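You operate a simulated robot arm through the tools that you are given. There is no shell and no other tool.

You are at the controls of a simulated robot arm. One attempt, no reset.

## Task
Swage the end of the tube stub and rack it.
Fine: push the holder under the die, one stroke only, lever up; draw the holder out, stub into the blue rack pocket. Where these are worked on the way, their far stop is far enough and under half their travel is too little: tube holder.
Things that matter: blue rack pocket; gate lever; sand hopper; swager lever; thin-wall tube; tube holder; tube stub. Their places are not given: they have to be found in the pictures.

Only the result counts: the job must be done as asked and must still hold three seconds after the hand-in. Knocking over, shifting, dropping, spilling or breaking anything else fails it.

## Robot
A 7-joint arm with a fingered hand, fixed in place. Base frame: the origin is on the floor under the middle of its stand, x ahead of it, y to its left, z up. Units: mm, rad, N and s.
It reaches about 1333 mm from its shoulder. Its first joint turns from -1.204 to 3.002 rad. Payload 5 kg.
The tool frame sits at the grasp point between the pads (the TCP): z along the fingers, y along the line on which they close. The tips reach 32 mm beyond it. The gripper opens to 160 mm; its body begins 89 mm behind the TCP. The gripper is a hand of 3 fingers: y runs from the thumb to the fingers, the wrist lies at [0, 0, -252] in the tool frame, and closing takes about 1.5 s.
Orientation is told as [roll, pitch, yaw] about the base's x, y, z axes, in that order, counted from this pose: with the fingers straight down and closing along the base's y, the tool's x points along the base's -x, its y along +y and its z along -z.

## Interface
- The arm moves only by the tool send_rows. Its arguments are lists of equal length, an entry for each row: "travel": the shift along the base's x, y, z in mm, a list of three; "dr": the turn, a rotation vector about the base's x, y, z in rad, a list of three. In form: {"travel": [[x, y, z], ...], "dr": [[rx, ry, rz], ...]}. A call has 1 to 20 rows; each row shifts and turns the commanded pose from where the row before left it. "gripper" is the finger opening in mm, from 0 to 160, set as the call begins (left out, the last holds). Rows are played at 5 a second. More than 50 mm and 0.15 rad between two rows, or a gripper value outside its range, and nothing of the call is played. Where a pose cannot be reached the arm comes as near as it can. A force on the tool above 90 N (or 10 N above the force at the start of the call, whichever is more), or a blocked arm, ends the call early, and 0.2 s more pass. Each finger travels about 108 mm/s and halts on what it meets, pressing with about 21 N; the grip force reading is that of the motor and also rises with nothing between the fingers. The clock runs only during rows and for 0.2 s after the last one: add rows that do not move to give the fingers time. It gives the time, the measured TCP pose, the force on the tool (base axes), the opening and the grip force at its end, in the units of the frame above (readings bear some noise), with the torque about the TCP (base axes, N m) and any sound that the robot's microphone picked up, and new pictures: "views" is both (left out), scene, wrist or none.
- Cameras (640 x 400 px; columns grow to the right, rows downward): "scene" is fixed at [201.4, -662.3, 1617.6]; the picture's right is [0.33, -0.94, 0.00], its down [-0.53, -0.18, -0.83] and it looks along [0.78, 0.27, -0.56] (base axes); focal length 214 px, centre (320, 200). "wrist" rides on the gripper at [65, -4, -116] in the tool frame; the picture's right is [0.06, 1.00, 0.00], its down [-0.87, 0.05, -0.49] and it looks along [-0.49, 0.03, 0.87] (tool axes); focal length 261 px, centre (320, 200).
- slide_trunk(by): slides the trunk up (or, below 0, down) by that many mm; the arm rides with it, the base frame stays. It gives what a move gives, with no picture.
- finger_targets(finger1, finger2, thumb_bend): sets how far each is bent, from 0 (flat) to 100 (curled in); at 30 the hand is open as for a grip, at 70 the pads meet at the TCP. One left out holds its place. A second passes; each finger stops where it meets its share of the squeeze, and holds until it gets a number again. A gripper value or a shape takes the hand back. It gives what a move gives, with no picture; readings hold the bend of each and the force on the fingers (four entries, about 0 where the hand has none), thumb and palm.
- hand_shape(shape): the hand has 3 fingers and takes this shape, open, in about a second: jaw (thumb against the fingers, like two jaws); tri (thumb and two fingers); tip (a fingertip pinch); poke (one finger out to press); point (the index stretched); flat (the hand flat); cup (the hand cupped); fist (a fist). The gripper value then closes the fingers along that shape, each until it touches; the sizes above hold for jaw. It gives what a move gives, with no picture.
- probe_pixels(camera, pixels): there is no depth. For up to 12 entries [column, row, z] of the newest picture of that camera ("zoom" is the newest enlarged one), the place [x, y] in the base frame at which the ray of that pixel passes the height z, good to about 3 mm, but the place of the scene camera against the robot may be out by one fixed shift of up to 25 mm in any direction. No time passes.
- zoom(camera, box): a new picture of the part [left, top, right, bottom] of that camera's present view, enlarged. No time passes.
- hand_in(): hands the job in; it is judged then, once.

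Leave the gripper open and the arm clear of the work at the hand-in unless told otherwise.

The tools are called after ">>>" as name(argument=value, ...) on one line, values as JSON. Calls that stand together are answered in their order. send_rows: Moves the arm, as the interface text tells. Its arguments: {"type":"object","properties":{"travel":{"type":"array","items":{"type":"array","items":{"type":"number"}}},"dr":{"type":"array","items":{"type":"array","items":{"type":"number"}}},"gripper":{"type":"number"},"views":{"type":"string","enum":["both","scene","wrist","none"]}},"required":["travel","dr"]} The other tools are called the same way: slide_trunk (by) moves the trunk up or down; hand_shape (shape) gives the hand a shape; finger_targets (finger1, finger2, thumb_bend) moves the fingers one by one; probe_pixels (camera, pixels) gives the place at which the rays of pixels pass given heights; zoom (camera, box) takes an enlarged picture of a part of a camera's view; hand_in () hands the job in.

At the start:

```text
clock: 0.0
tcp_pos: [402.7, -565.2, 1409.6]
orientation: [0.001, 0.0, 0.001]
force: [0.4, 0.0, 0.0]
moment: [0.01, 0.0, 0.02]
grip_width: 159.9
grasp_force: 0.0
shape: jaw
bend: [30.0, 30.0, 30.0]
finger forces: [0.0, 0.1, 0.1, 0.0, 0.0, 0.0]
trunk travel left (down, up): [-640.0, 300.0]
```

scene: 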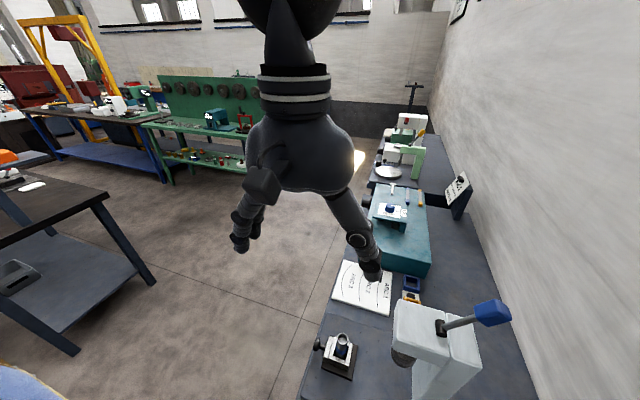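
wrist: 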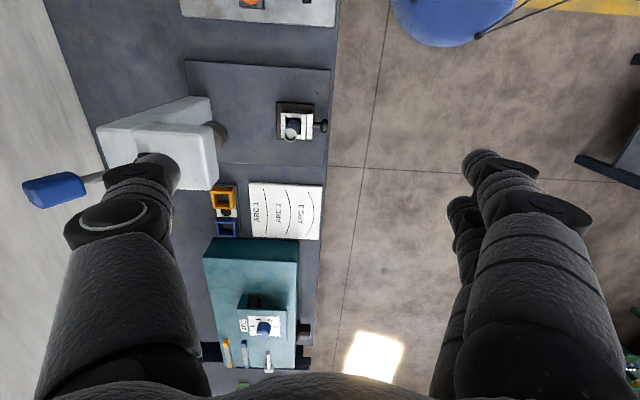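

I see a bench on the right with a white press (blue lever), a holder at about (340,350) in the scene, blue and yellow pockets at about (411,285), a paper with arcs, and a teal box. I'll zoom in for details first.

>>> zoom(camera="scene", box=[290, 240, 530, 400])

>>> zoom(camera="scene", box=[350, 80, 500, 280])

>>> zoom(camera="wrist", box=[20, 0, 340, 200])

>>> zoom(camera="wrist", box=[180, 160, 340, 390])

```text
2.50 times, centred on (410, 320) of scene
```

zoom: 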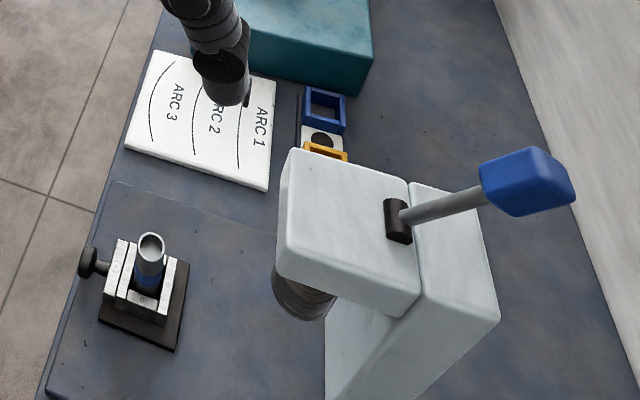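

```text
2.00 times, centred on (425, 180) of scene
```

zoom: 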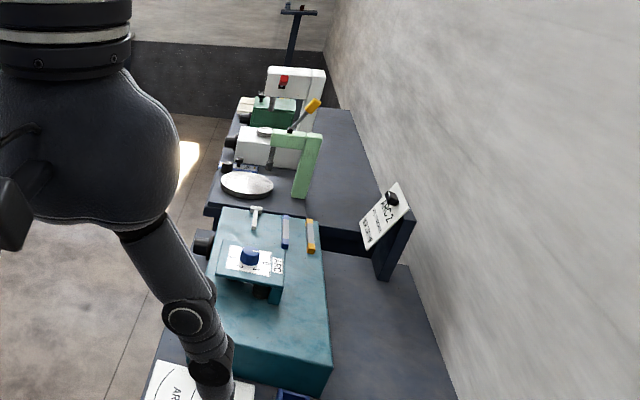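

```text
2.00 times, centred on (180, 100) of wrist
```

zoom: 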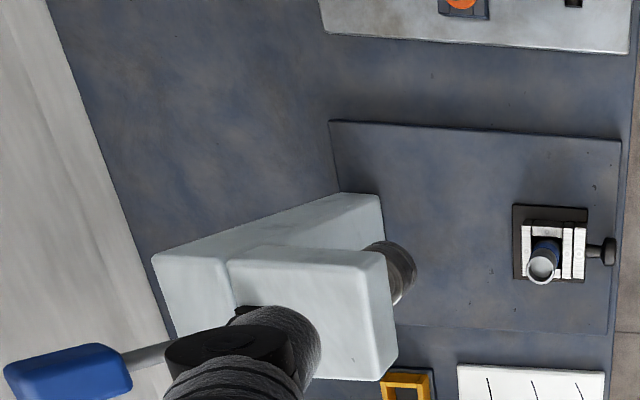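

```text
1.74 times, centred on (260, 275) of wrist
```

zoom: 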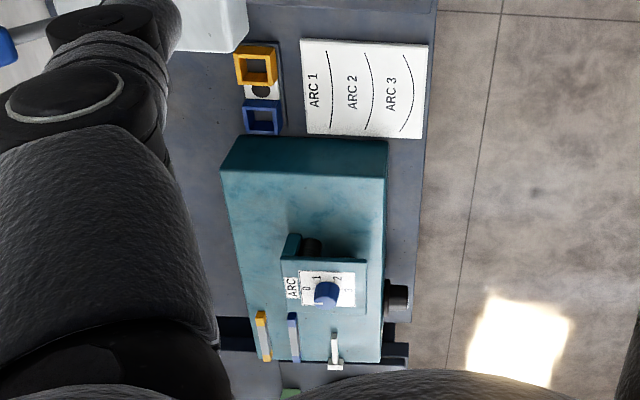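

The wrist camera looks along +x and down from about (338, -569, 1526). By rough triangulation the tube top is near (500, -625, ~950) and the blue lever knob near (530, -950, ~1200), with the wall on the -y side. I'll back off to +y and yaw the hand by -90° so the camera looks at the press from the aisle side.

>>> send_rows(travel=[[8, 22, 0], [8, 22, 0], [8, 22, 0], [8, 22, 0], [8, 22, 0], [8, 22, 0], [8, 22, 0], [8, 22, 0], [8, 22, 0], [8, 22, 0], [0, 0, 0]], dr=[[0, 0, -0.149], [0, 0, -0.149], [0, 0, -0.149], [0, 0, -0.149], [0, 0, -0.149], [0, 0, -0.149], [0, 0, -0.149], [0, 0, -0.149], [0, 0, -0.149], [0, 0, -0.149], [0, 0, -0.08]])

```text
clock: 2.4
tcp_pos: [482.4, -342.7, 1409.0]
orientation: [0.002, -0.001, -1.569]
force: [0.2, -0.2, -0.2]
moment: [0.03, -0.02, -0.02]
grip_width: 160.0
grasp_force: 0.0
shape: jaw
bend: [30.0, 30.0, 30.0]
finger forces: [0.0, 0.0, 0.0, 0.0, 0.0, 0.0]
trunk travel left (down, up): [-640.0, 300.0]
```

scene: 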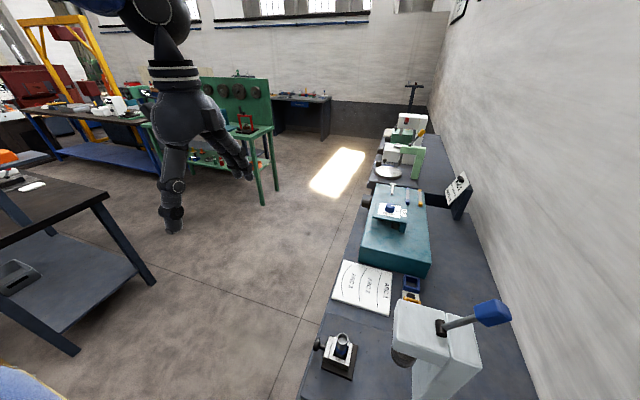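
wrist: 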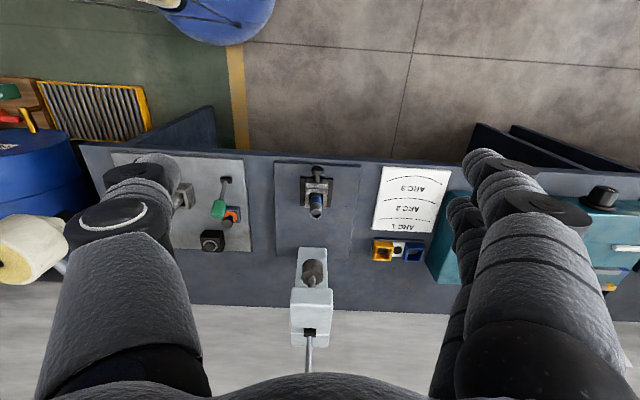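

Now the wrist camera shows the press straight on: holder at (317,190), press with die at (312,272), rack pockets at (383,250) yellow and (413,252) blue. I'll zoom in.

>>> zoom(camera="wrist", box=[240, 140, 460, 380])

>>> zoom(camera="wrist", box=[70, 130, 300, 290])

>>> zoom(camera="scene", box=[300, 240, 540, 400])

>>> zoom(camera="scene", box=[340, 100, 480, 290])

```text
1.67 times, centred on (350, 260) of wrist
```

zoom: 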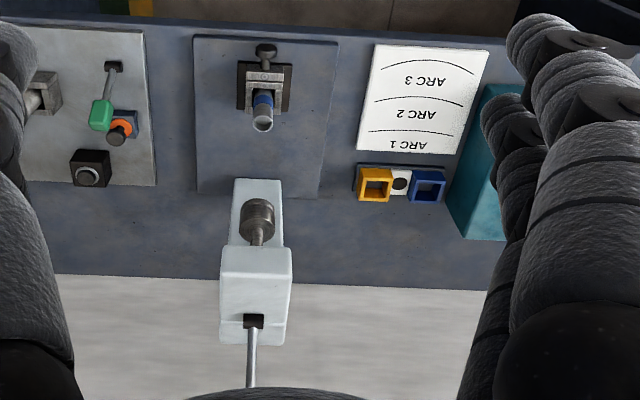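

```text
2.50 times, centred on (185, 210) of wrist
```

zoom: 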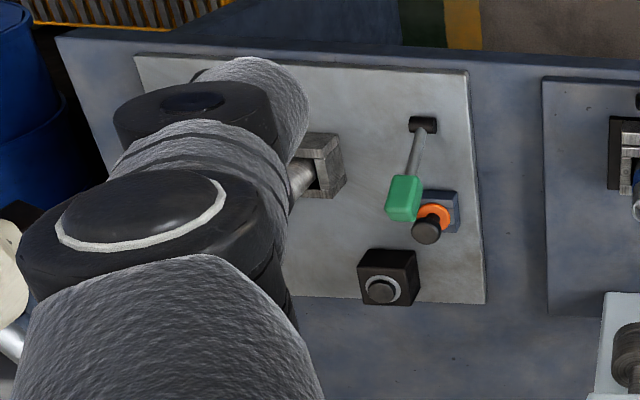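

```text
2.50 times, centred on (420, 320) of scene
```

zoom: 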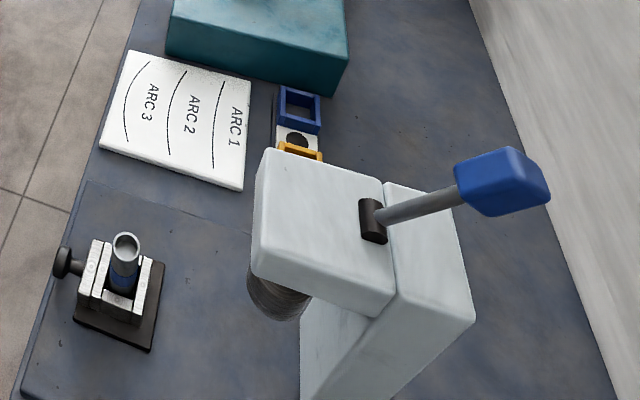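

```text
2.11 times, centred on (410, 195) of scene
```

zoom: 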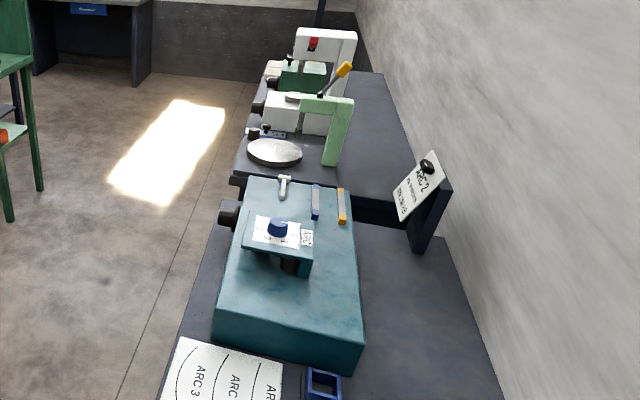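

From the two wrist views I get: tube top about (488, -621, 988), plate surface about z 855, holder knob about (489, -549, 882). I'll lower the hand and tilt it about -x so the camera looks horizontally at the press, staying clear in the aisle.

>>> send_rows(travel=[[0, 1, -32], [0, 1, -32], [0, 1, -32], [0, 1, -32], [0, 1, -32], [0, 1, -32], [0, 1, -32], [0, 1, -32], [0, 1, -32], [0, 1, -32]], dr=[[-0.1, 0, 0], [-0.1, 0, 0], [-0.1, 0, 0], [-0.1, 0, 0], [-0.1, 0, 0], [-0.1, 0, 0], [-0.1, 0, 0], [-0.1, 0, 0], [-0.1, 0, 0], [-0.1, 0, 0]])

```text
clock: 4.6
tcp_pos: [482.1, -472.0, 1075.8]
orientation: [0.03, -0.716, -1.591]
force: [0.8, -0.8, -1.0]
moment: [0.0, 0.09, -0.07]
grip_width: 159.9
grasp_force: 0.2
shape: jaw
bend: [30.0, 30.0, 30.0]
finger forces: [0.0, 0.0, 0.0, 0.0, 0.1, 0.1]
out of reach, approached as far as the arm can: row 5, 6, 7, 8, 9, 10
trunk travel left (down, up): [-640.0, 300.0]
```

scene: 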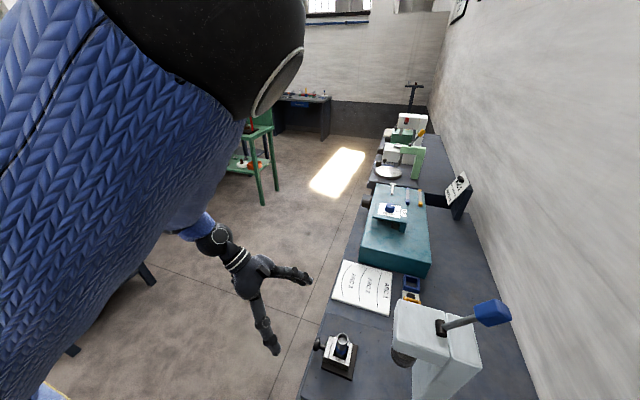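
wrist: 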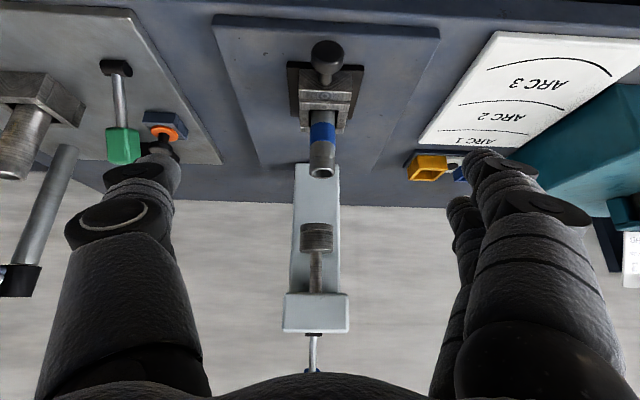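

The arm ended short of the commanded pose (-472 in y) but the view is good: upside-down frontal view with holder knob (327,55), stub (323,150), ram/die (317,237), press head (316,313), lever (313,350). Zooming in.

>>> zoom(camera="wrist", box=[240, 20, 440, 200])

>>> zoom(camera="wrist", box=[220, 150, 460, 390])

>>> zoom(camera="scene", box=[300, 240, 540, 400])

```text
2.22 times, centred on (340, 110) of wrist
```

zoom: 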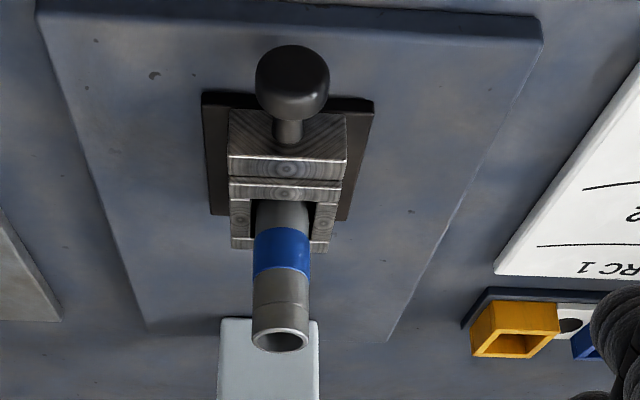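

```text
1.67 times, centred on (340, 270) of wrist
```

zoom: 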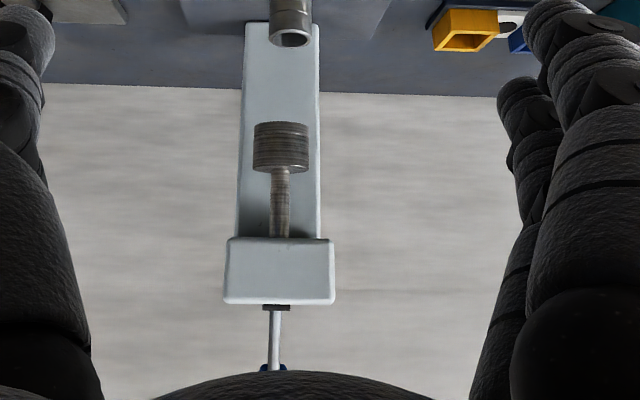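

```text
2.50 times, centred on (420, 320) of scene
```

zoom: 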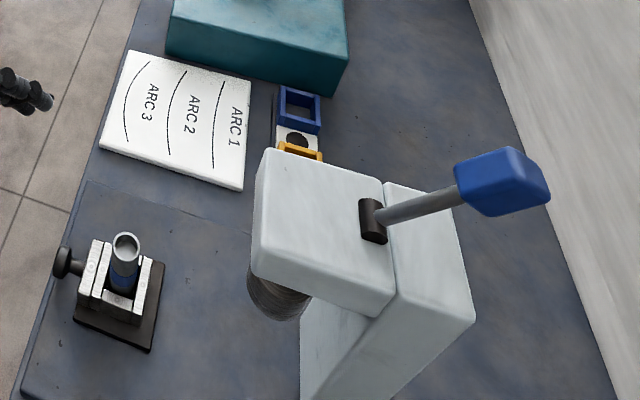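

Geometry estimates: knob ~(490,-553,886), tube top ~(489,-621,988), die centre ~(490,-757), die bottom z≈1021, head front y≈-723 spanning z 1121–1169, lever pivot ~(489,-796,1181), lever knob ~(489,-868,1254) leaning back ~45°. The last call went out of reach, so I'll test where the commanded pose now is with one tiny row.

>>> send_rows(travel=[[0, 0, 0]], dr=[[0, 0, 0]], views="none")

>>> send_rows(travel=[[0, -20, 0]], dr=[[0, 0, 0]], views="none")

```text
clock: 5.0
tcp_pos: [479.2, -470.1, 1078.2]
orientation: [0.035, -0.714, -1.591]
force: [0.8, 0.9, -0.3]
moment: [-0.03, 0.05, 0.02]
grip_width: 159.7
grasp_force: 0.0
shape: jaw
bend: [30.0, 30.0, 30.0]
finger forces: [0.0, 0.1, 0.1, 0.0, 0.0, 0.0]
trunk travel left (down, up): [-640.0, 300.0]
```

```text
clock: 5.4
tcp_pos: [478.6, -495.3, 1078.0]
orientation: [0.015, -0.749, -1.569]
force: [0.1, 0.3, -0.1]
moment: [-0.02, 0.01, -0.01]
grip_width: 159.8
grasp_force: 0.0
shape: jaw
bend: [30.0, 30.0, 30.0]
finger forces: [0.0, 0.1, 0.0, 0.1, 0.1, 0.0]
out of reach, approached as far as the arm can: row 1
trunk travel left (down, up): [-640.0, 300.0]
```

The commanded pose re-bases to the measured one. The tilted pose is at a reach limit, so I'll lower the trunk by 150 mm (hand goes to z≈928, still in front of the bench knob and clear), which should ease the low, tilted poses.

>>> slide_trunk(by=-150)

>>> send_rows(travel=[[0, 10, 10]], dr=[[0, 0, 0]])

```text
clock: 7.2
tcp_pos: [478.0, -493.7, 927.7]
orientation: [0.014, -0.747, -1.567]
force: [-0.1, 0.5, -0.1]
moment: [0.0, 0.0, 0.02]
grip_width: 160.0
grasp_force: 0.1
shape: jaw
bend: [30.0, 30.0, 30.0]
finger forces: [0.0, 0.1, 0.0, 0.0, 0.0, 0.0]
trunk travel left (down, up): [-490.0, 450.0]
```

```text
clock: 7.5
tcp_pos: [478.0, -487.2, 938.6]
orientation: [0.018, -0.737, -1.569]
force: [0.2, -0.4, -0.3]
moment: [0.02, 0.02, 0.01]
grip_width: 159.7
grasp_force: 0.1
shape: jaw
bend: [30.0, 30.0, 30.0]
finger forces: [0.0, 0.0, 0.1, 0.0, 0.1, 0.0]
out of reach, approached as far as the arm can: row 1
trunk travel left (down, up): [-490.0, 450.0]
```

scene: 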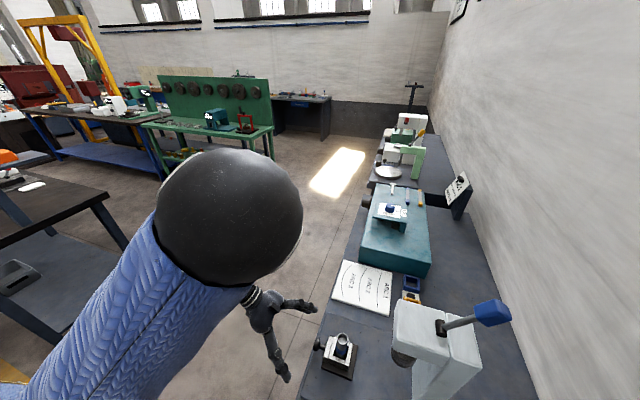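
wrist: 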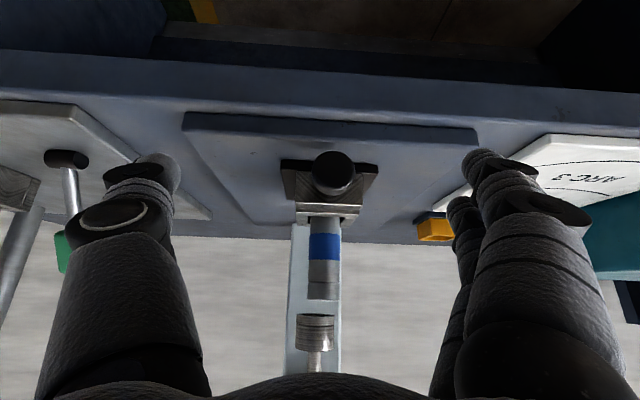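

The knob is at (333,172) and holder straight ahead. The tilt is still at a joint limit, so I'll raise the hand 200 mm relative to the trunk, then drop the trunk 200 mm more.

>>> send_rows(travel=[[0, 0, 40], [0, 0, 40], [0, 0, 40], [0, 0, 40], [0, 0, 40]], dr=[[0, 0, 0], [0, 0, 0], [0, 0, 0], [0, 0, 0], [0, 0, 0]], views="none")

>>> slide_trunk(by=-200)

>>> send_rows(travel=[[0, 0, 0]], dr=[[0, 0, 0]])

```text
clock: 8.8
tcp_pos: [458.1, -553.7, 1089.2]
orientation: [0.028, -0.73, -1.568]
force: [-0.9, 0.3, -0.8]
moment: [-0.03, -0.02, 0.04]
grip_width: 160.0
grasp_force: 0.0
shape: jaw
bend: [30.0, 30.0, 30.0]
finger forces: [0.1, 0.0, 0.0, 0.0, 0.0, 0.0]
out of reach, approached as far as the arm can: row 1, 2, 3, 4, 5
trunk travel left (down, up): [-490.0, 450.0]
```

```text
clock: 10.9
tcp_pos: [460.8, -555.2, 898.3]
orientation: [0.051, -0.746, -1.593]
force: [-9.4, -5.1, 33.6]
moment: [-0.22, -3.32, -0.53]
grip_width: 160.2
grasp_force: 0.0
shape: jaw
bend: [26.0, 30.0, 30.0]
finger forces: [33.6, 0.1, 0.1, 0.0, 0.5, 0.1]
trunk travel left (down, up): [-291.0, 649.0]
stopped: the force on the tool passed its limit at 95 N (the readings are from after the stop); the commanded pose is now the measured one
```

```text
clock: 11.3
tcp_pos: [459.3, -554.8, 897.9]
orientation: [0.049, -0.746, -1.592]
force: [-8.8, -14.4, 42.2]
moment: [-0.38, -4.19, -1.57]
grip_width: 160.0
grasp_force: 0.2
shape: jaw
bend: [26.0, 30.0, 30.0]
finger forces: [41.5, 0.0, 0.1, 0.0, 0.6, 0.1]
trunk travel left (down, up): [-291.0, 649.0]
```

scene: 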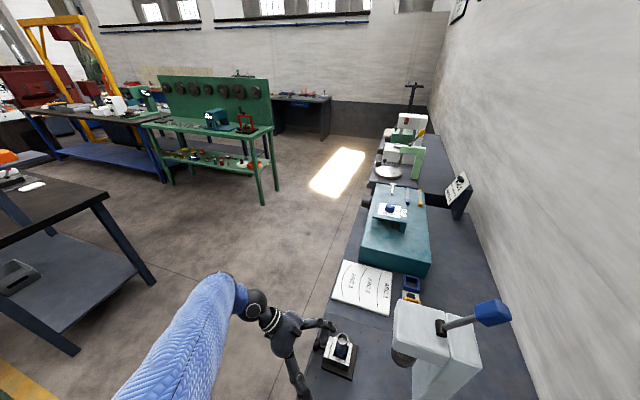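
wrist: 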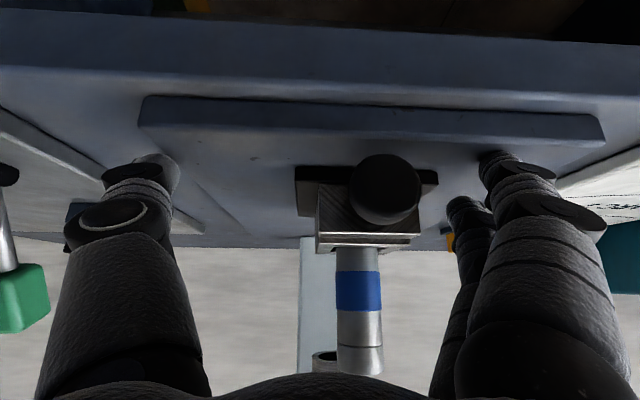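

One fingertip is pressing on the bench plate (42 N) — I should have checked the pose before the slide. I'll lift straight up 30 mm now.

>>> send_rows(travel=[[0, 0, 10], [0, 0, 10], [0, 0, 10]], dr=[[0, 0, 0], [0, 0, 0], [0, 0, 0]])

```text
clock: 12.1
tcp_pos: [457.9, -555.6, 898.2]
orientation: [0.045, -0.744, -1.59]
force: [-8.7, -17.1, 49.0]
moment: [-0.46, -4.88, -2.0]
grip_width: 160.1
grasp_force: 0.0
shape: jaw
bend: [25.0, 30.0, 30.0]
finger forces: [48.1, 0.0, 0.1, 0.0, 1.0, 0.0]
out of reach, approached as far as the arm can: row 1, 2, 3
trunk travel left (down, up): [-291.0, 649.0]
```

scene: 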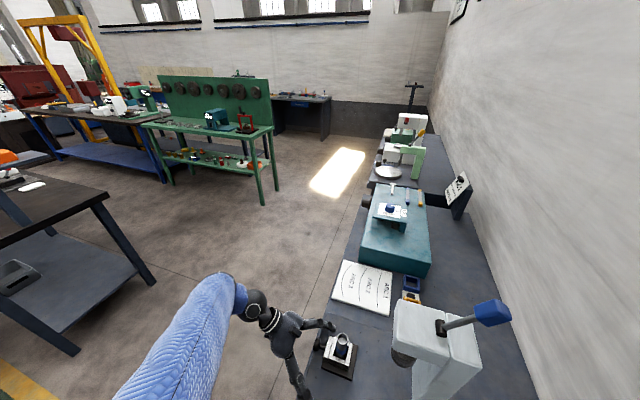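
wrist: 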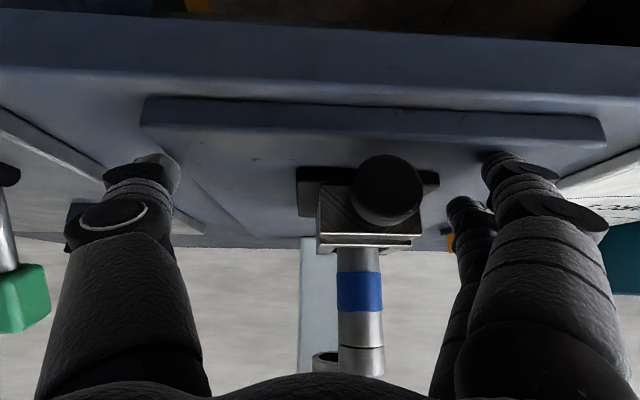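

The arm cannot go up from here itself, so I'll raise the trunk 60 mm to take the finger off the plate.

>>> slide_trunk(by=60)

```text
clock: 13.1
tcp_pos: [461.6, -556.3, 955.4]
orientation: [0.039, -0.739, -1.583]
force: [0.1, -0.5, -0.4]
moment: [0.02, 0.03, 0.04]
grip_width: 160.0
grasp_force: 0.1
shape: jaw
bend: [30.0, 30.0, 30.0]
finger forces: [0.0, 0.1, 0.0, 0.1, 0.0, 0.0]
trunk travel left (down, up): [-351.0, 589.0]
```

Free of contact. The extreme tilt is what limits the arm; a tilt of about 0.4 is enough to clear the press head. I'll reduce tilt by 0.34 and centre in x on the knob (x≈489), staying at z≈955 over the knob.

>>> send_rows(travel=[[0, 8, 5], [0, 8, 5], [0, 0, 5], [0, 0, 0]], dr=[[0.1, 0, 0], [0.12, 0, 0], [0.12, 0, 0], [0, 0, 0]])

```text
clock: 14.1
tcp_pos: [462.1, -539.7, 970.8]
orientation: [0.037, -0.398, -1.582]
force: [-0.3, -0.3, -0.1]
moment: [-0.01, 0.0, -0.01]
grip_width: 160.1
grasp_force: 0.0
shape: jaw
bend: [30.0, 30.0, 30.0]
finger forces: [0.1, 0.0, 0.0, 0.1, 0.0, 0.0]
trunk travel left (down, up): [-351.0, 589.0]
```

scene: 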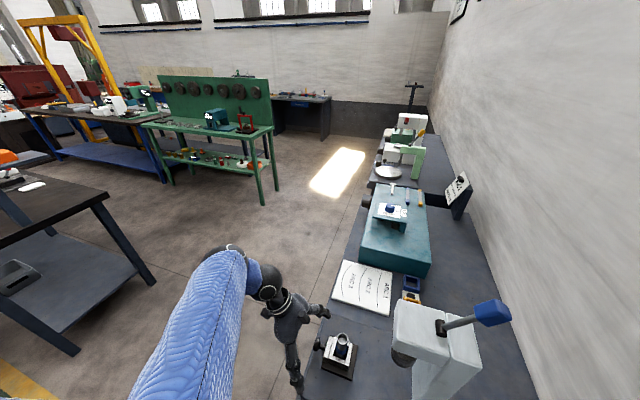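
wrist: 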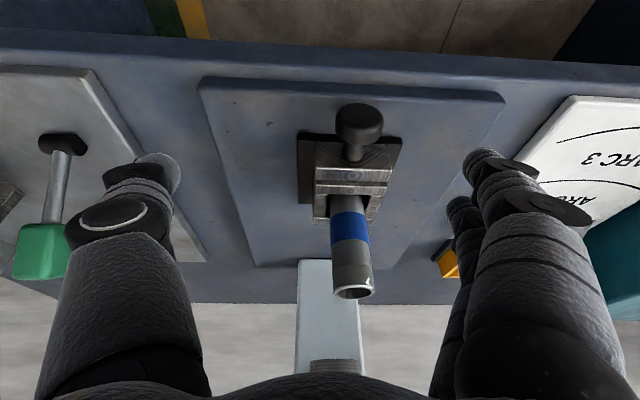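

Comfortable pose now, and the knob centre again resolves to ≈(491,-552,886). I'll shift +28 in x, then descend to about z 905 with the open fingers straddling the knob.

>>> send_rows(travel=[[14, 0, 0], [14, 0, 0], [0, -4, -20], [0, -4, -20], [0, 0, -15], [0, 0, -10], [0, 0, 0]], dr=[[0, 0, 0], [0, 0, 0], [0, 0, 0], [0, 0, 0], [0, 0, 0], [0, 0, 0], [0, 0, 0]])

```text
clock: 15.7
tcp_pos: [488.9, -548.0, 904.1]
orientation: [0.035, -0.401, -1.581]
force: [0.0, -0.3, 0.3]
moment: [0.01, -0.03, -0.02]
grip_width: 159.9
grasp_force: 0.1
shape: jaw
bend: [30.0, 30.0, 30.0]
finger forces: [0.0, 0.0, 0.0, 0.1, 0.0, 0.0]
trunk travel left (down, up): [-351.0, 589.0]
```

scene: 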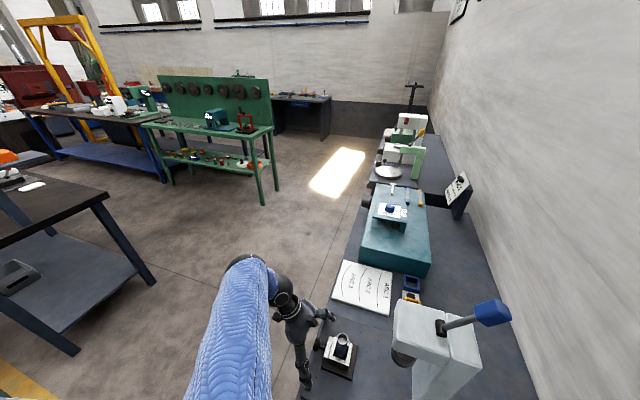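
wrist: 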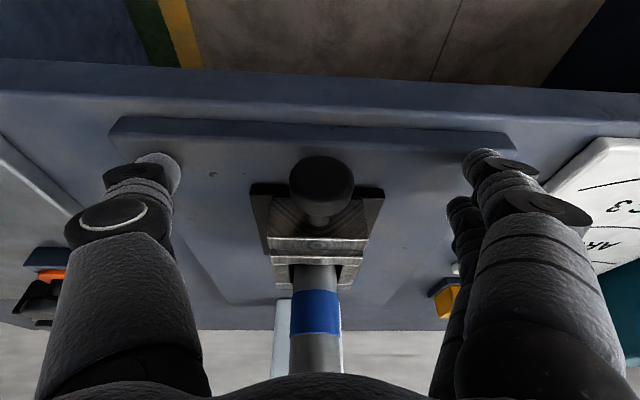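

Knob is centred between the open fingers at (320,180). Closing on it now.

>>> send_rows(travel=[[0, 0, 0], [0, 0, 0], [0, 0, 0], [0, 0, 0], [0, 0, 0], [0, 0, 0], [0, 0, 0], [0, 0, 0]], dr=[[0, 0, 0], [0, 0, 0], [0, 0, 0], [0, 0, 0], [0, 0, 0], [0, 0, 0], [0, 0, 0], [0, 0, 0]], gripper=20)

```text
clock: 17.5
tcp_pos: [487.4, -546.5, 905.3]
orientation: [0.038, -0.401, -1.581]
force: [-5.1, 5.6, 4.6]
moment: [0.1, 0.19, 0.81]
grip_width: 32.8
grasp_force: 21.1
shape: jaw
bend: [76.0, 73.0, 71.0]
finger forces: [5.6, 17.4, 0.0, 0.0, 19.6, 0.0]
trunk travel left (down, up): [-351.0, 589.0]
```

scene: 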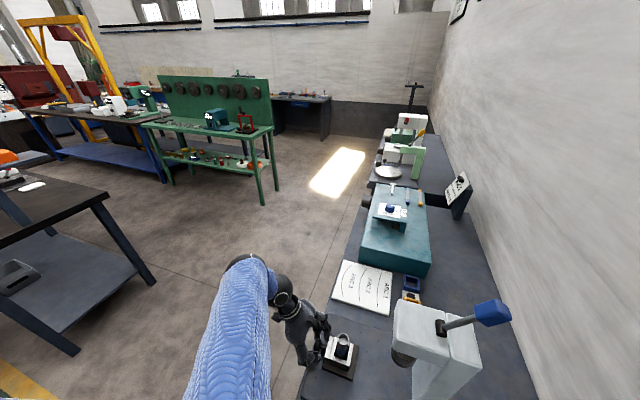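
wrist: 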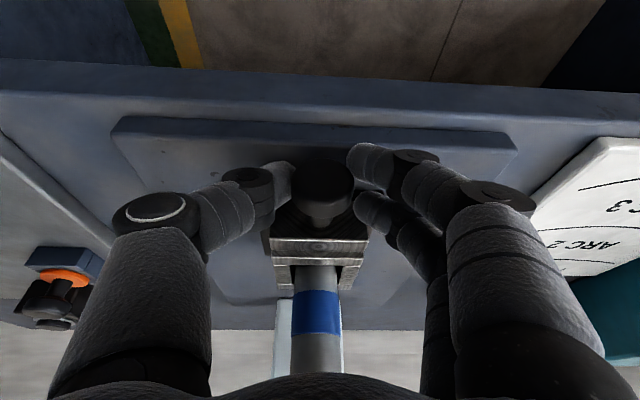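

Gripped at 32.8 mm with about 20 N. Now pushing the holder in -y, 80 mm first in 8 mm rows.

>>> send_rows(travel=[[0, -8, 0], [0, -8, 0], [0, -8, 0], [0, -8, 0], [0, -8, 0], [0, -8, 0], [0, -8, 0], [0, -8, 0], [0, -8, 0], [0, -8, 0]], dr=[[0, 0, 0], [0, 0, 0], [0, 0, 0], [0, 0, 0], [0, 0, 0], [0, 0, 0], [0, 0, 0], [0, 0, 0], [0, 0, 0], [0, 0, 0]])

```text
clock: 19.7
tcp_pos: [488.9, -628.8, 905.5]
orientation: [0.037, -0.401, -1.583]
force: [-4.9, -1.0, -1.2]
moment: [0.01, 0.16, 0.63]
grip_width: 31.3
grasp_force: 21.1
shape: jaw
bend: [76.0, 72.0, 71.0]
finger forces: [4.7, 17.0, 0.1, 0.1, 19.1, 0.1]
trunk travel left (down, up): [-351.0, 589.0]
```

scene: 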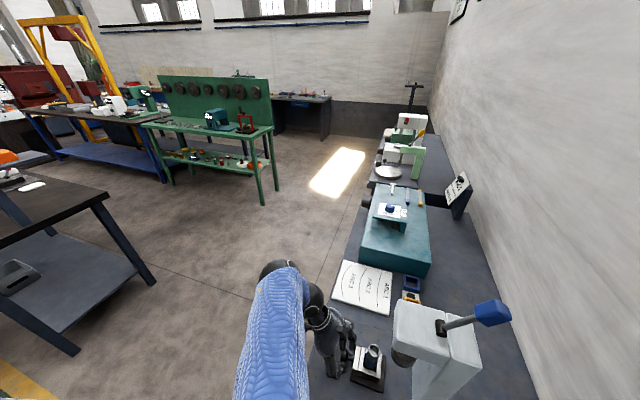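
wrist: 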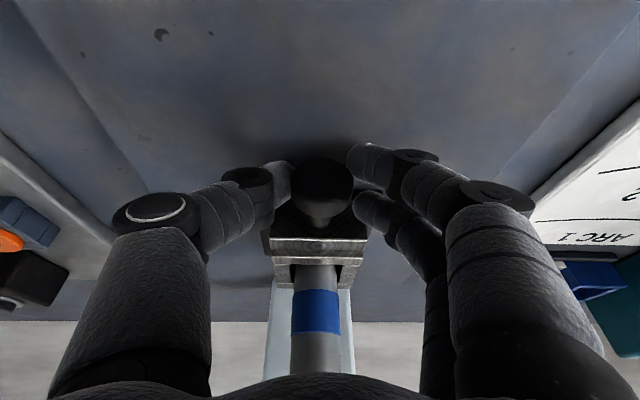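

Holder slides along easily. Continuing 6 mm per row up to 60 mm more, until the stop is felt.

>>> send_rows(travel=[[0, -6, 0], [0, -6, 0], [0, -6, 0], [0, -6, 0], [0, -6, 0], [0, -6, 0], [0, -6, 0], [0, -6, 0]], dr=[[0, 0, 0], [0, 0, 0], [0, 0, 0], [0, 0, 0], [0, 0, 0], [0, 0, 0], [0, 0, 0], [0, 0, 0]])

```text
clock: 21.5
tcp_pos: [488.5, -674.8, 906.1]
orientation: [0.037, -0.403, -1.581]
force: [-4.8, 0.2, -0.7]
moment: [0.01, 0.13, 0.66]
grip_width: 31.6
grasp_force: 21.1
shape: jaw
bend: [75.0, 72.0, 71.0]
finger forces: [4.8, 18.9, 0.0, 0.0, 19.0, 0.0]
trunk travel left (down, up): [-351.0, 589.0]
```

scene: 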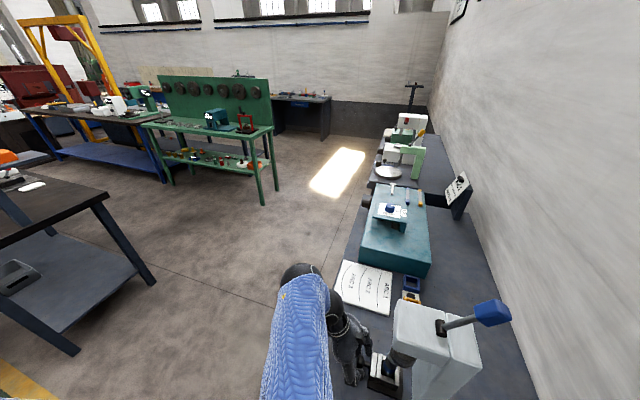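
wrist: 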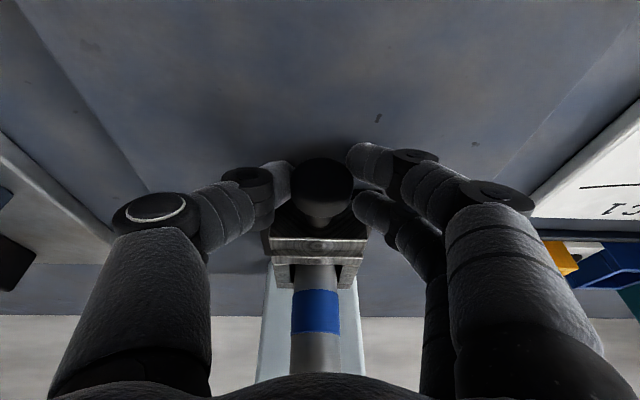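

128 mm in so far, no stop yet. Continuing with 4 mm rows.

>>> send_rows(travel=[[0, -4, 0], [0, -4, 0], [0, -4, 0], [0, -4, 0], [0, -4, 0], [0, -4, 0]], dr=[[0, 0, 0], [0, 0, 0], [0, 0, 0], [0, 0, 0], [0, 0, 0], [0, 0, 0]])

```text
clock: 23.1
tcp_pos: [487.4, -691.8, 905.7]
orientation: [0.035, -0.389, -1.571]
force: [2.3, 66.6, 2.1]
moment: [0.99, -0.23, 2.14]
grip_width: 33.1
grasp_force: 20.5
shape: jaw
bend: [76.0, 73.0, 71.0]
finger forces: [9.8, 63.9, 0.0, 0.1, 17.7, 0.0]
trunk travel left (down, up): [-351.0, 589.0]
stopped in row 6: the force on the tool passed its limit at 93 N (the readings are from after the stop); the commanded pose is now the measured one
```

scene: 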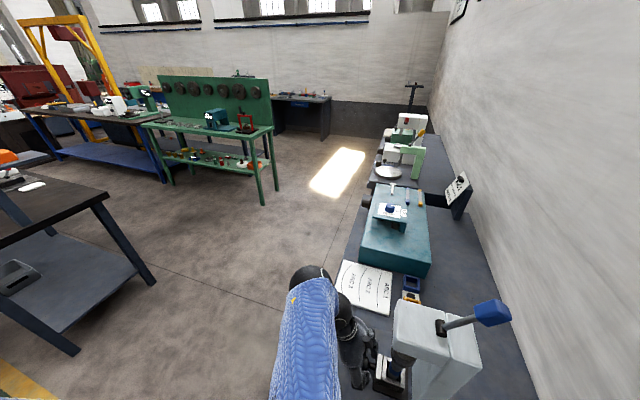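
wrist: 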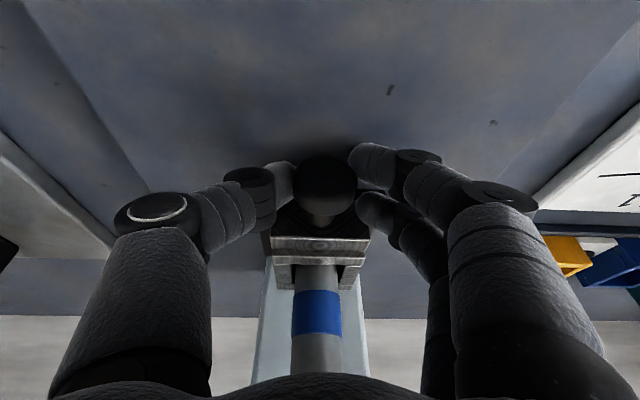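

Stop reached: 93 N in +y at TCP y≈-692 (≈145 mm of travel). Opening the fingers in place.

>>> send_rows(travel=[[0, 0, 0], [0, 0, 0], [0, 0, 0], [0, 0, 0], [0, 0, 0], [0, 0, 0], [0, 0, 0], [0, 0, 0]], dr=[[0, 0, 0], [0, 0, 0], [0, 0, 0], [0, 0, 0], [0, 0, 0], [0, 0, 0], [0, 0, 0], [0, 0, 0]], gripper=150)

```text
clock: 24.9
tcp_pos: [487.3, -696.9, 902.8]
orientation: [0.032, -0.393, -1.576]
force: [-0.4, -1.0, 3.3]
moment: [-0.05, 0.19, 0.07]
grip_width: 149.9
grasp_force: 0.1
shape: jaw
bend: [42.0, 42.0, 39.0]
finger forces: [0.3, 0.1, 0.1, 0.1, 2.6, 0.0]
trunk travel left (down, up): [-351.0, 589.0]
```

scene: 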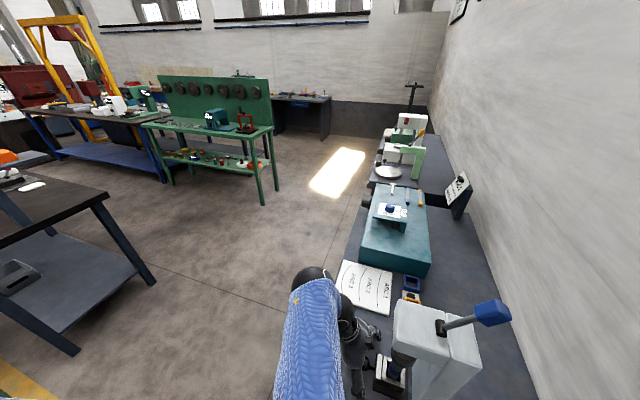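
wrist: 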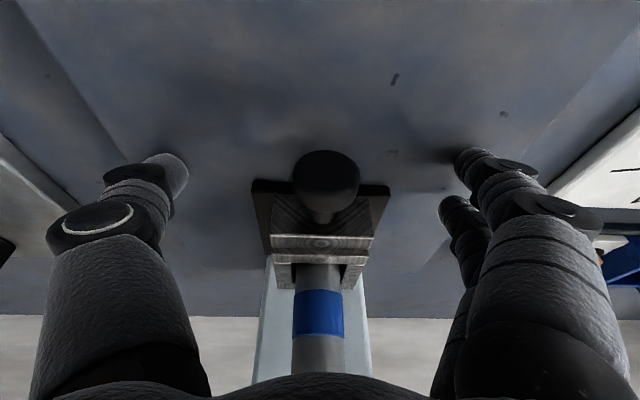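

Holder is left at its stop (knob at (326,185)). I'll draw the open hand back in +y and up, then raise the trunk for the lever.

>>> send_rows(travel=[[0, 15, 4], [0, 20, 6], [0, 25, 6], [0, 30, 8], [0, 30, 8], [0, 30, 8], [0, 20, 10]], dr=[[0, 0, 0], [0, 0, 0], [0, 0, 0], [0, 0, 0], [0, 0, 0], [0, 0, 0], [0, 0, 0]])

```text
clock: 26.5
tcp_pos: [487.1, -526.7, 952.2]
orientation: [0.034, -0.392, -1.579]
force: [-0.1, -0.1, 0.0]
moment: [-0.01, -0.01, 0.01]
grip_width: 149.9
grasp_force: 0.1
shape: jaw
bend: [42.0, 42.0, 39.0]
finger forces: [0.0, 0.1, 0.0, 0.1, 0.0, 0.0]
trunk travel left (down, up): [-351.0, 589.0]
```

scene: 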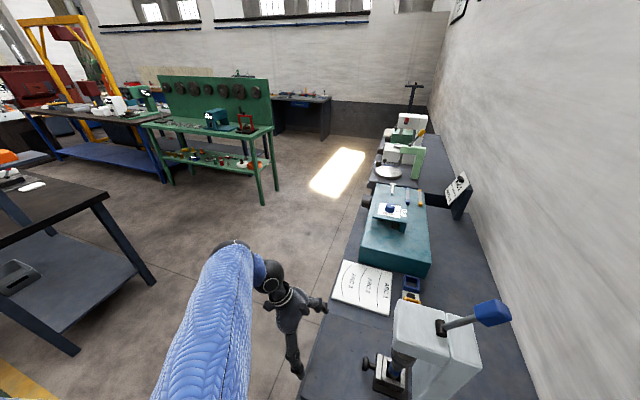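
wrist: 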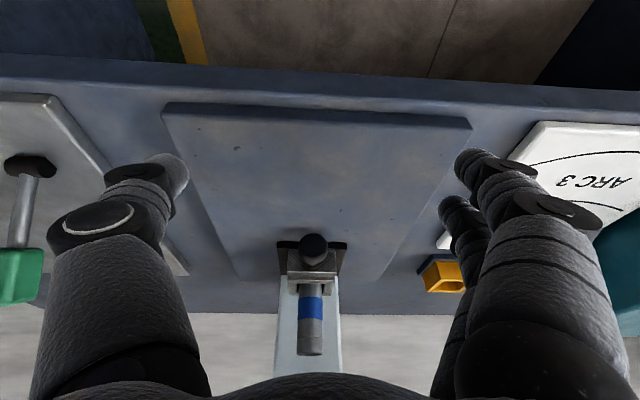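

The holder stayed in under the press. Clear of everything; raising the trunk by 340 mm to bring the hand to lever height.

>>> zoom(camera="scene", box=[340, 280, 530, 400])

>>> slide_trunk(by=340)

>>> send_rows(travel=[[0, 0, 0]], dr=[[0, 0, 0]])

```text
3.33 times, centred on (435, 340) of scene
```

zoom: 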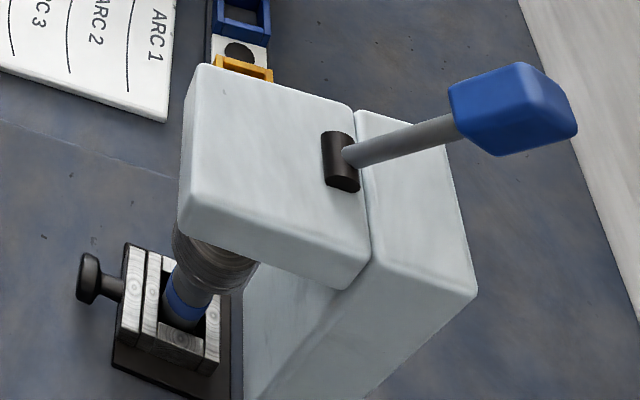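

```text
clock: 29.8
tcp_pos: [487.8, -527.4, 1293.4]
orientation: [0.033, -0.393, -1.575]
force: [-0.6, 0.5, -0.7]
moment: [-0.01, 0.02, -0.02]
grip_width: 150.3
grasp_force: 0.1
shape: jaw
bend: [42.0, 42.0, 39.0]
finger forces: [0.0, 0.1, 0.0, 0.0, 0.0, 0.0]
trunk travel left (down, up): [-691.0, 249.0]
```

```text
clock: 30.2
tcp_pos: [486.8, -528.0, 1292.5]
orientation: [0.034, -0.394, -1.577]
force: [-0.2, -0.1, 0.7]
moment: [-0.02, 0.02, 0.0]
grip_width: 150.2
grasp_force: 0.1
shape: jaw
bend: [42.0, 42.0, 39.0]
finger forces: [0.0, 0.0, 0.1, 0.0, 0.0, 0.0]
trunk travel left (down, up): [-691.0, 249.0]
```

scene: 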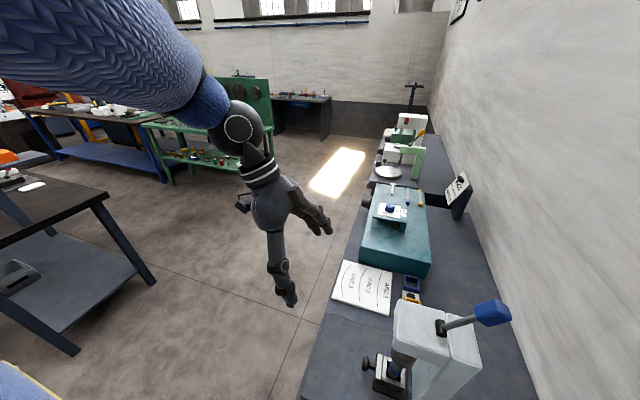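
wrist: 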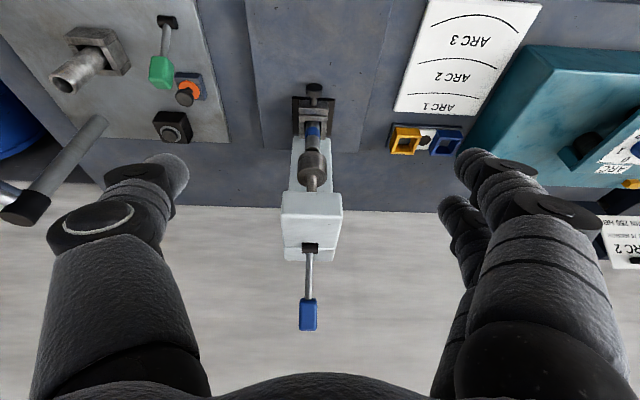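

Clear view of the lever now: pivot (311,248), knob (308,315). Triangulated knob centre ≈ (486,-860,1263), ~27 mm wide in x, lever ~104 mm long leaning ~38° toward the wall. I'll go up over it with the hand open, planning to grip it along x (the hinge axis).

>>> send_rows(travel=[[0, -20, 38], [0, -20, 38], [0, -20, 38], [0, -40, 0], [0, -40, 0], [0, -40, 0], [0, -40, 0], [0, -40, 0]], dr=[[0, 0, 0], [0, 0, 0], [0, 0, 0], [0, 0, 0], [0, 0, 0], [0, 0, 0], [0, 0, 0], [0, 0, 0]])

```text
clock: 32.0
tcp_pos: [488.3, -789.8, 1406.5]
orientation: [0.033, -0.391, -1.576]
force: [-0.3, -0.4, 0.2]
moment: [0.0, -0.01, 0.0]
grip_width: 149.8
grasp_force: 0.1
shape: jaw
bend: [42.0, 42.0, 39.0]
finger forces: [0.1, 0.0, 0.0, 0.0, 0.0, 0.0]
trunk travel left (down, up): [-691.0, 249.0]
```

scene: 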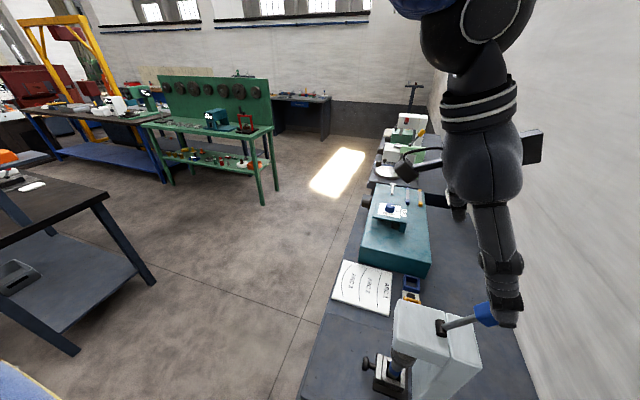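
wrist: 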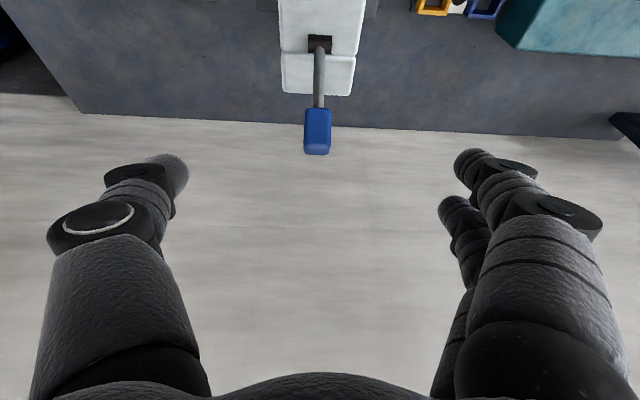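

The knob is straight below-ahead at (317,130), recomputed centre ≈(489,-857,1261), length 50 mm along the lever. Descending so the open fingers straddle it.

>>> send_rows(travel=[[0, -16, -35], [0, -16, -35], [0, -16, -35], [0, -16, -33], [0, 0, 0]], dr=[[0, 0, 0], [0, 0, 0], [0, 0, 0], [0, 0, 0], [0, 0, 0]])

```text
clock: 33.2
tcp_pos: [488.2, -850.4, 1271.3]
orientation: [0.036, -0.394, -1.576]
force: [-0.1, 0.5, -0.2]
moment: [-0.03, 0.0, -0.01]
grip_width: 150.0
grasp_force: 0.1
shape: jaw
bend: [42.0, 42.0, 39.0]
finger forces: [0.0, 0.0, 0.0, 0.0, 0.0, 0.1]
trunk travel left (down, up): [-691.0, 249.0]
```

scene: 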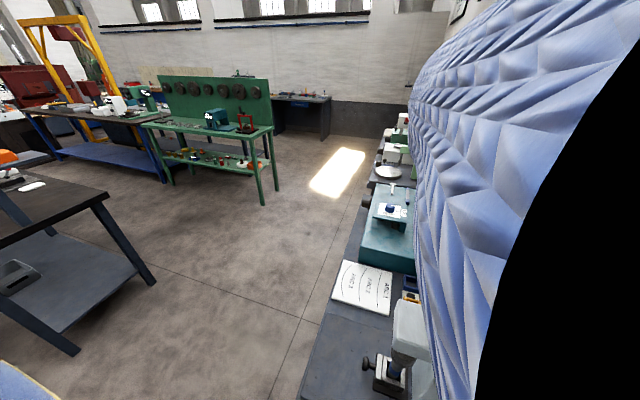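
wrist: 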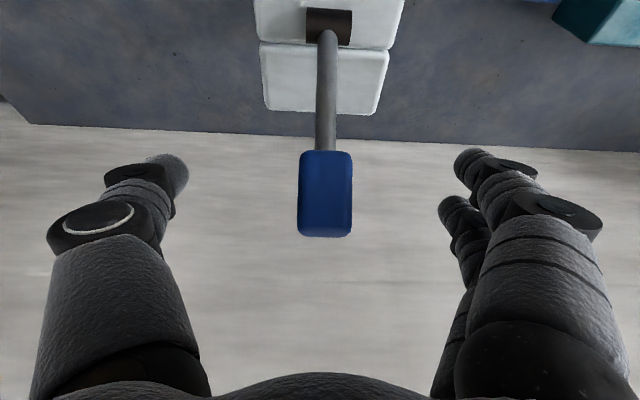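

The knob (326,195) sits between the finger tips, same as the holder knob was. I'll nudge +3 mm in x and close on it.

>>> send_rows(travel=[[3, 0, 0], [0, 0, 0], [0, 0, 0], [0, 0, 0], [0, 0, 0], [0, 0, 0], [0, 0, 0], [0, 0, 0], [0, 0, 0]], dr=[[0, 0, 0], [0, 0, 0], [0, 0, 0], [0, 0, 0], [0, 0, 0], [0, 0, 0], [0, 0, 0], [0, 0, 0], [0, 0, 0]], gripper=10)

```text
clock: 35.2
tcp_pos: [490.0, -852.8, 1270.4]
orientation: [0.033, -0.393, -1.576]
force: [-2.1, 0.3, -1.9]
moment: [0.06, 0.08, -0.12]
grip_width: 21.0
grasp_force: 21.6
shape: jaw
bend: [72.0, 72.0, 70.0]
finger forces: [9.2, 7.5, 0.0, 0.1, 20.4, 0.0]
trunk travel left (down, up): [-691.0, 249.0]
```

scene: 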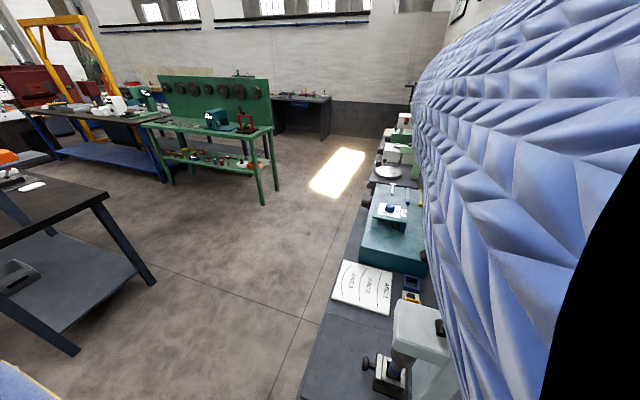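
wrist: 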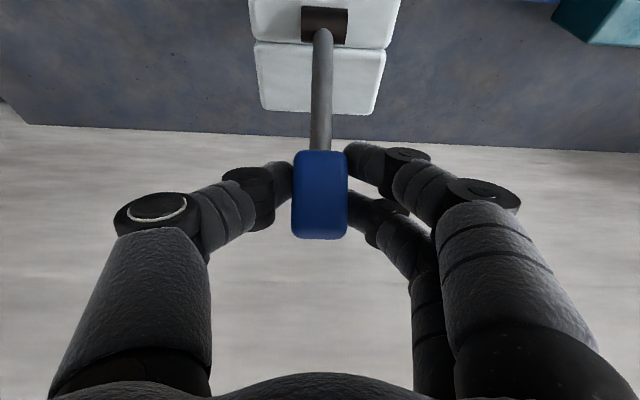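

Gripped: 21 mm, both fingers and thumb loaded. Now a small test pull along the hinge arc (+y, +z) to see which way the lever gives.

>>> send_rows(travel=[[0, 6, 4.5], [0, 6, 4]], dr=[[0, 0, 0], [0, 0, 0]], views="wrist")

```text
clock: 35.8
tcp_pos: [489.3, -838.6, 1277.0]
orientation: [0.033, -0.391, -1.576]
force: [-5.2, 0.4, -6.6]
moment: [-0.11, 0.2, -0.17]
grip_width: 20.2
grasp_force: 21.1
shape: jaw
bend: [72.0, 72.0, 70.0]
finger forces: [8.0, 6.1, 0.1, 0.0, 20.3, 0.0]
trunk travel left (down, up): [-691.0, 249.0]
```

wrist: 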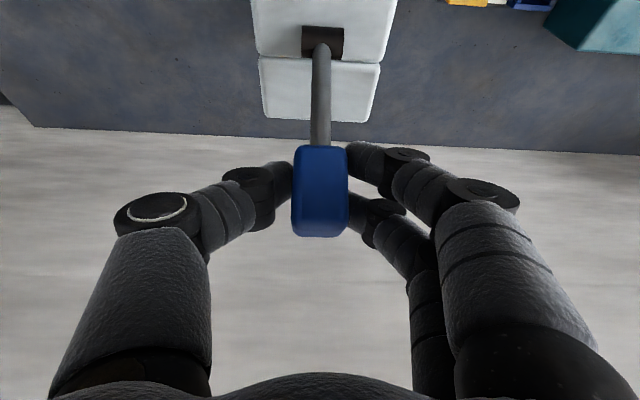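

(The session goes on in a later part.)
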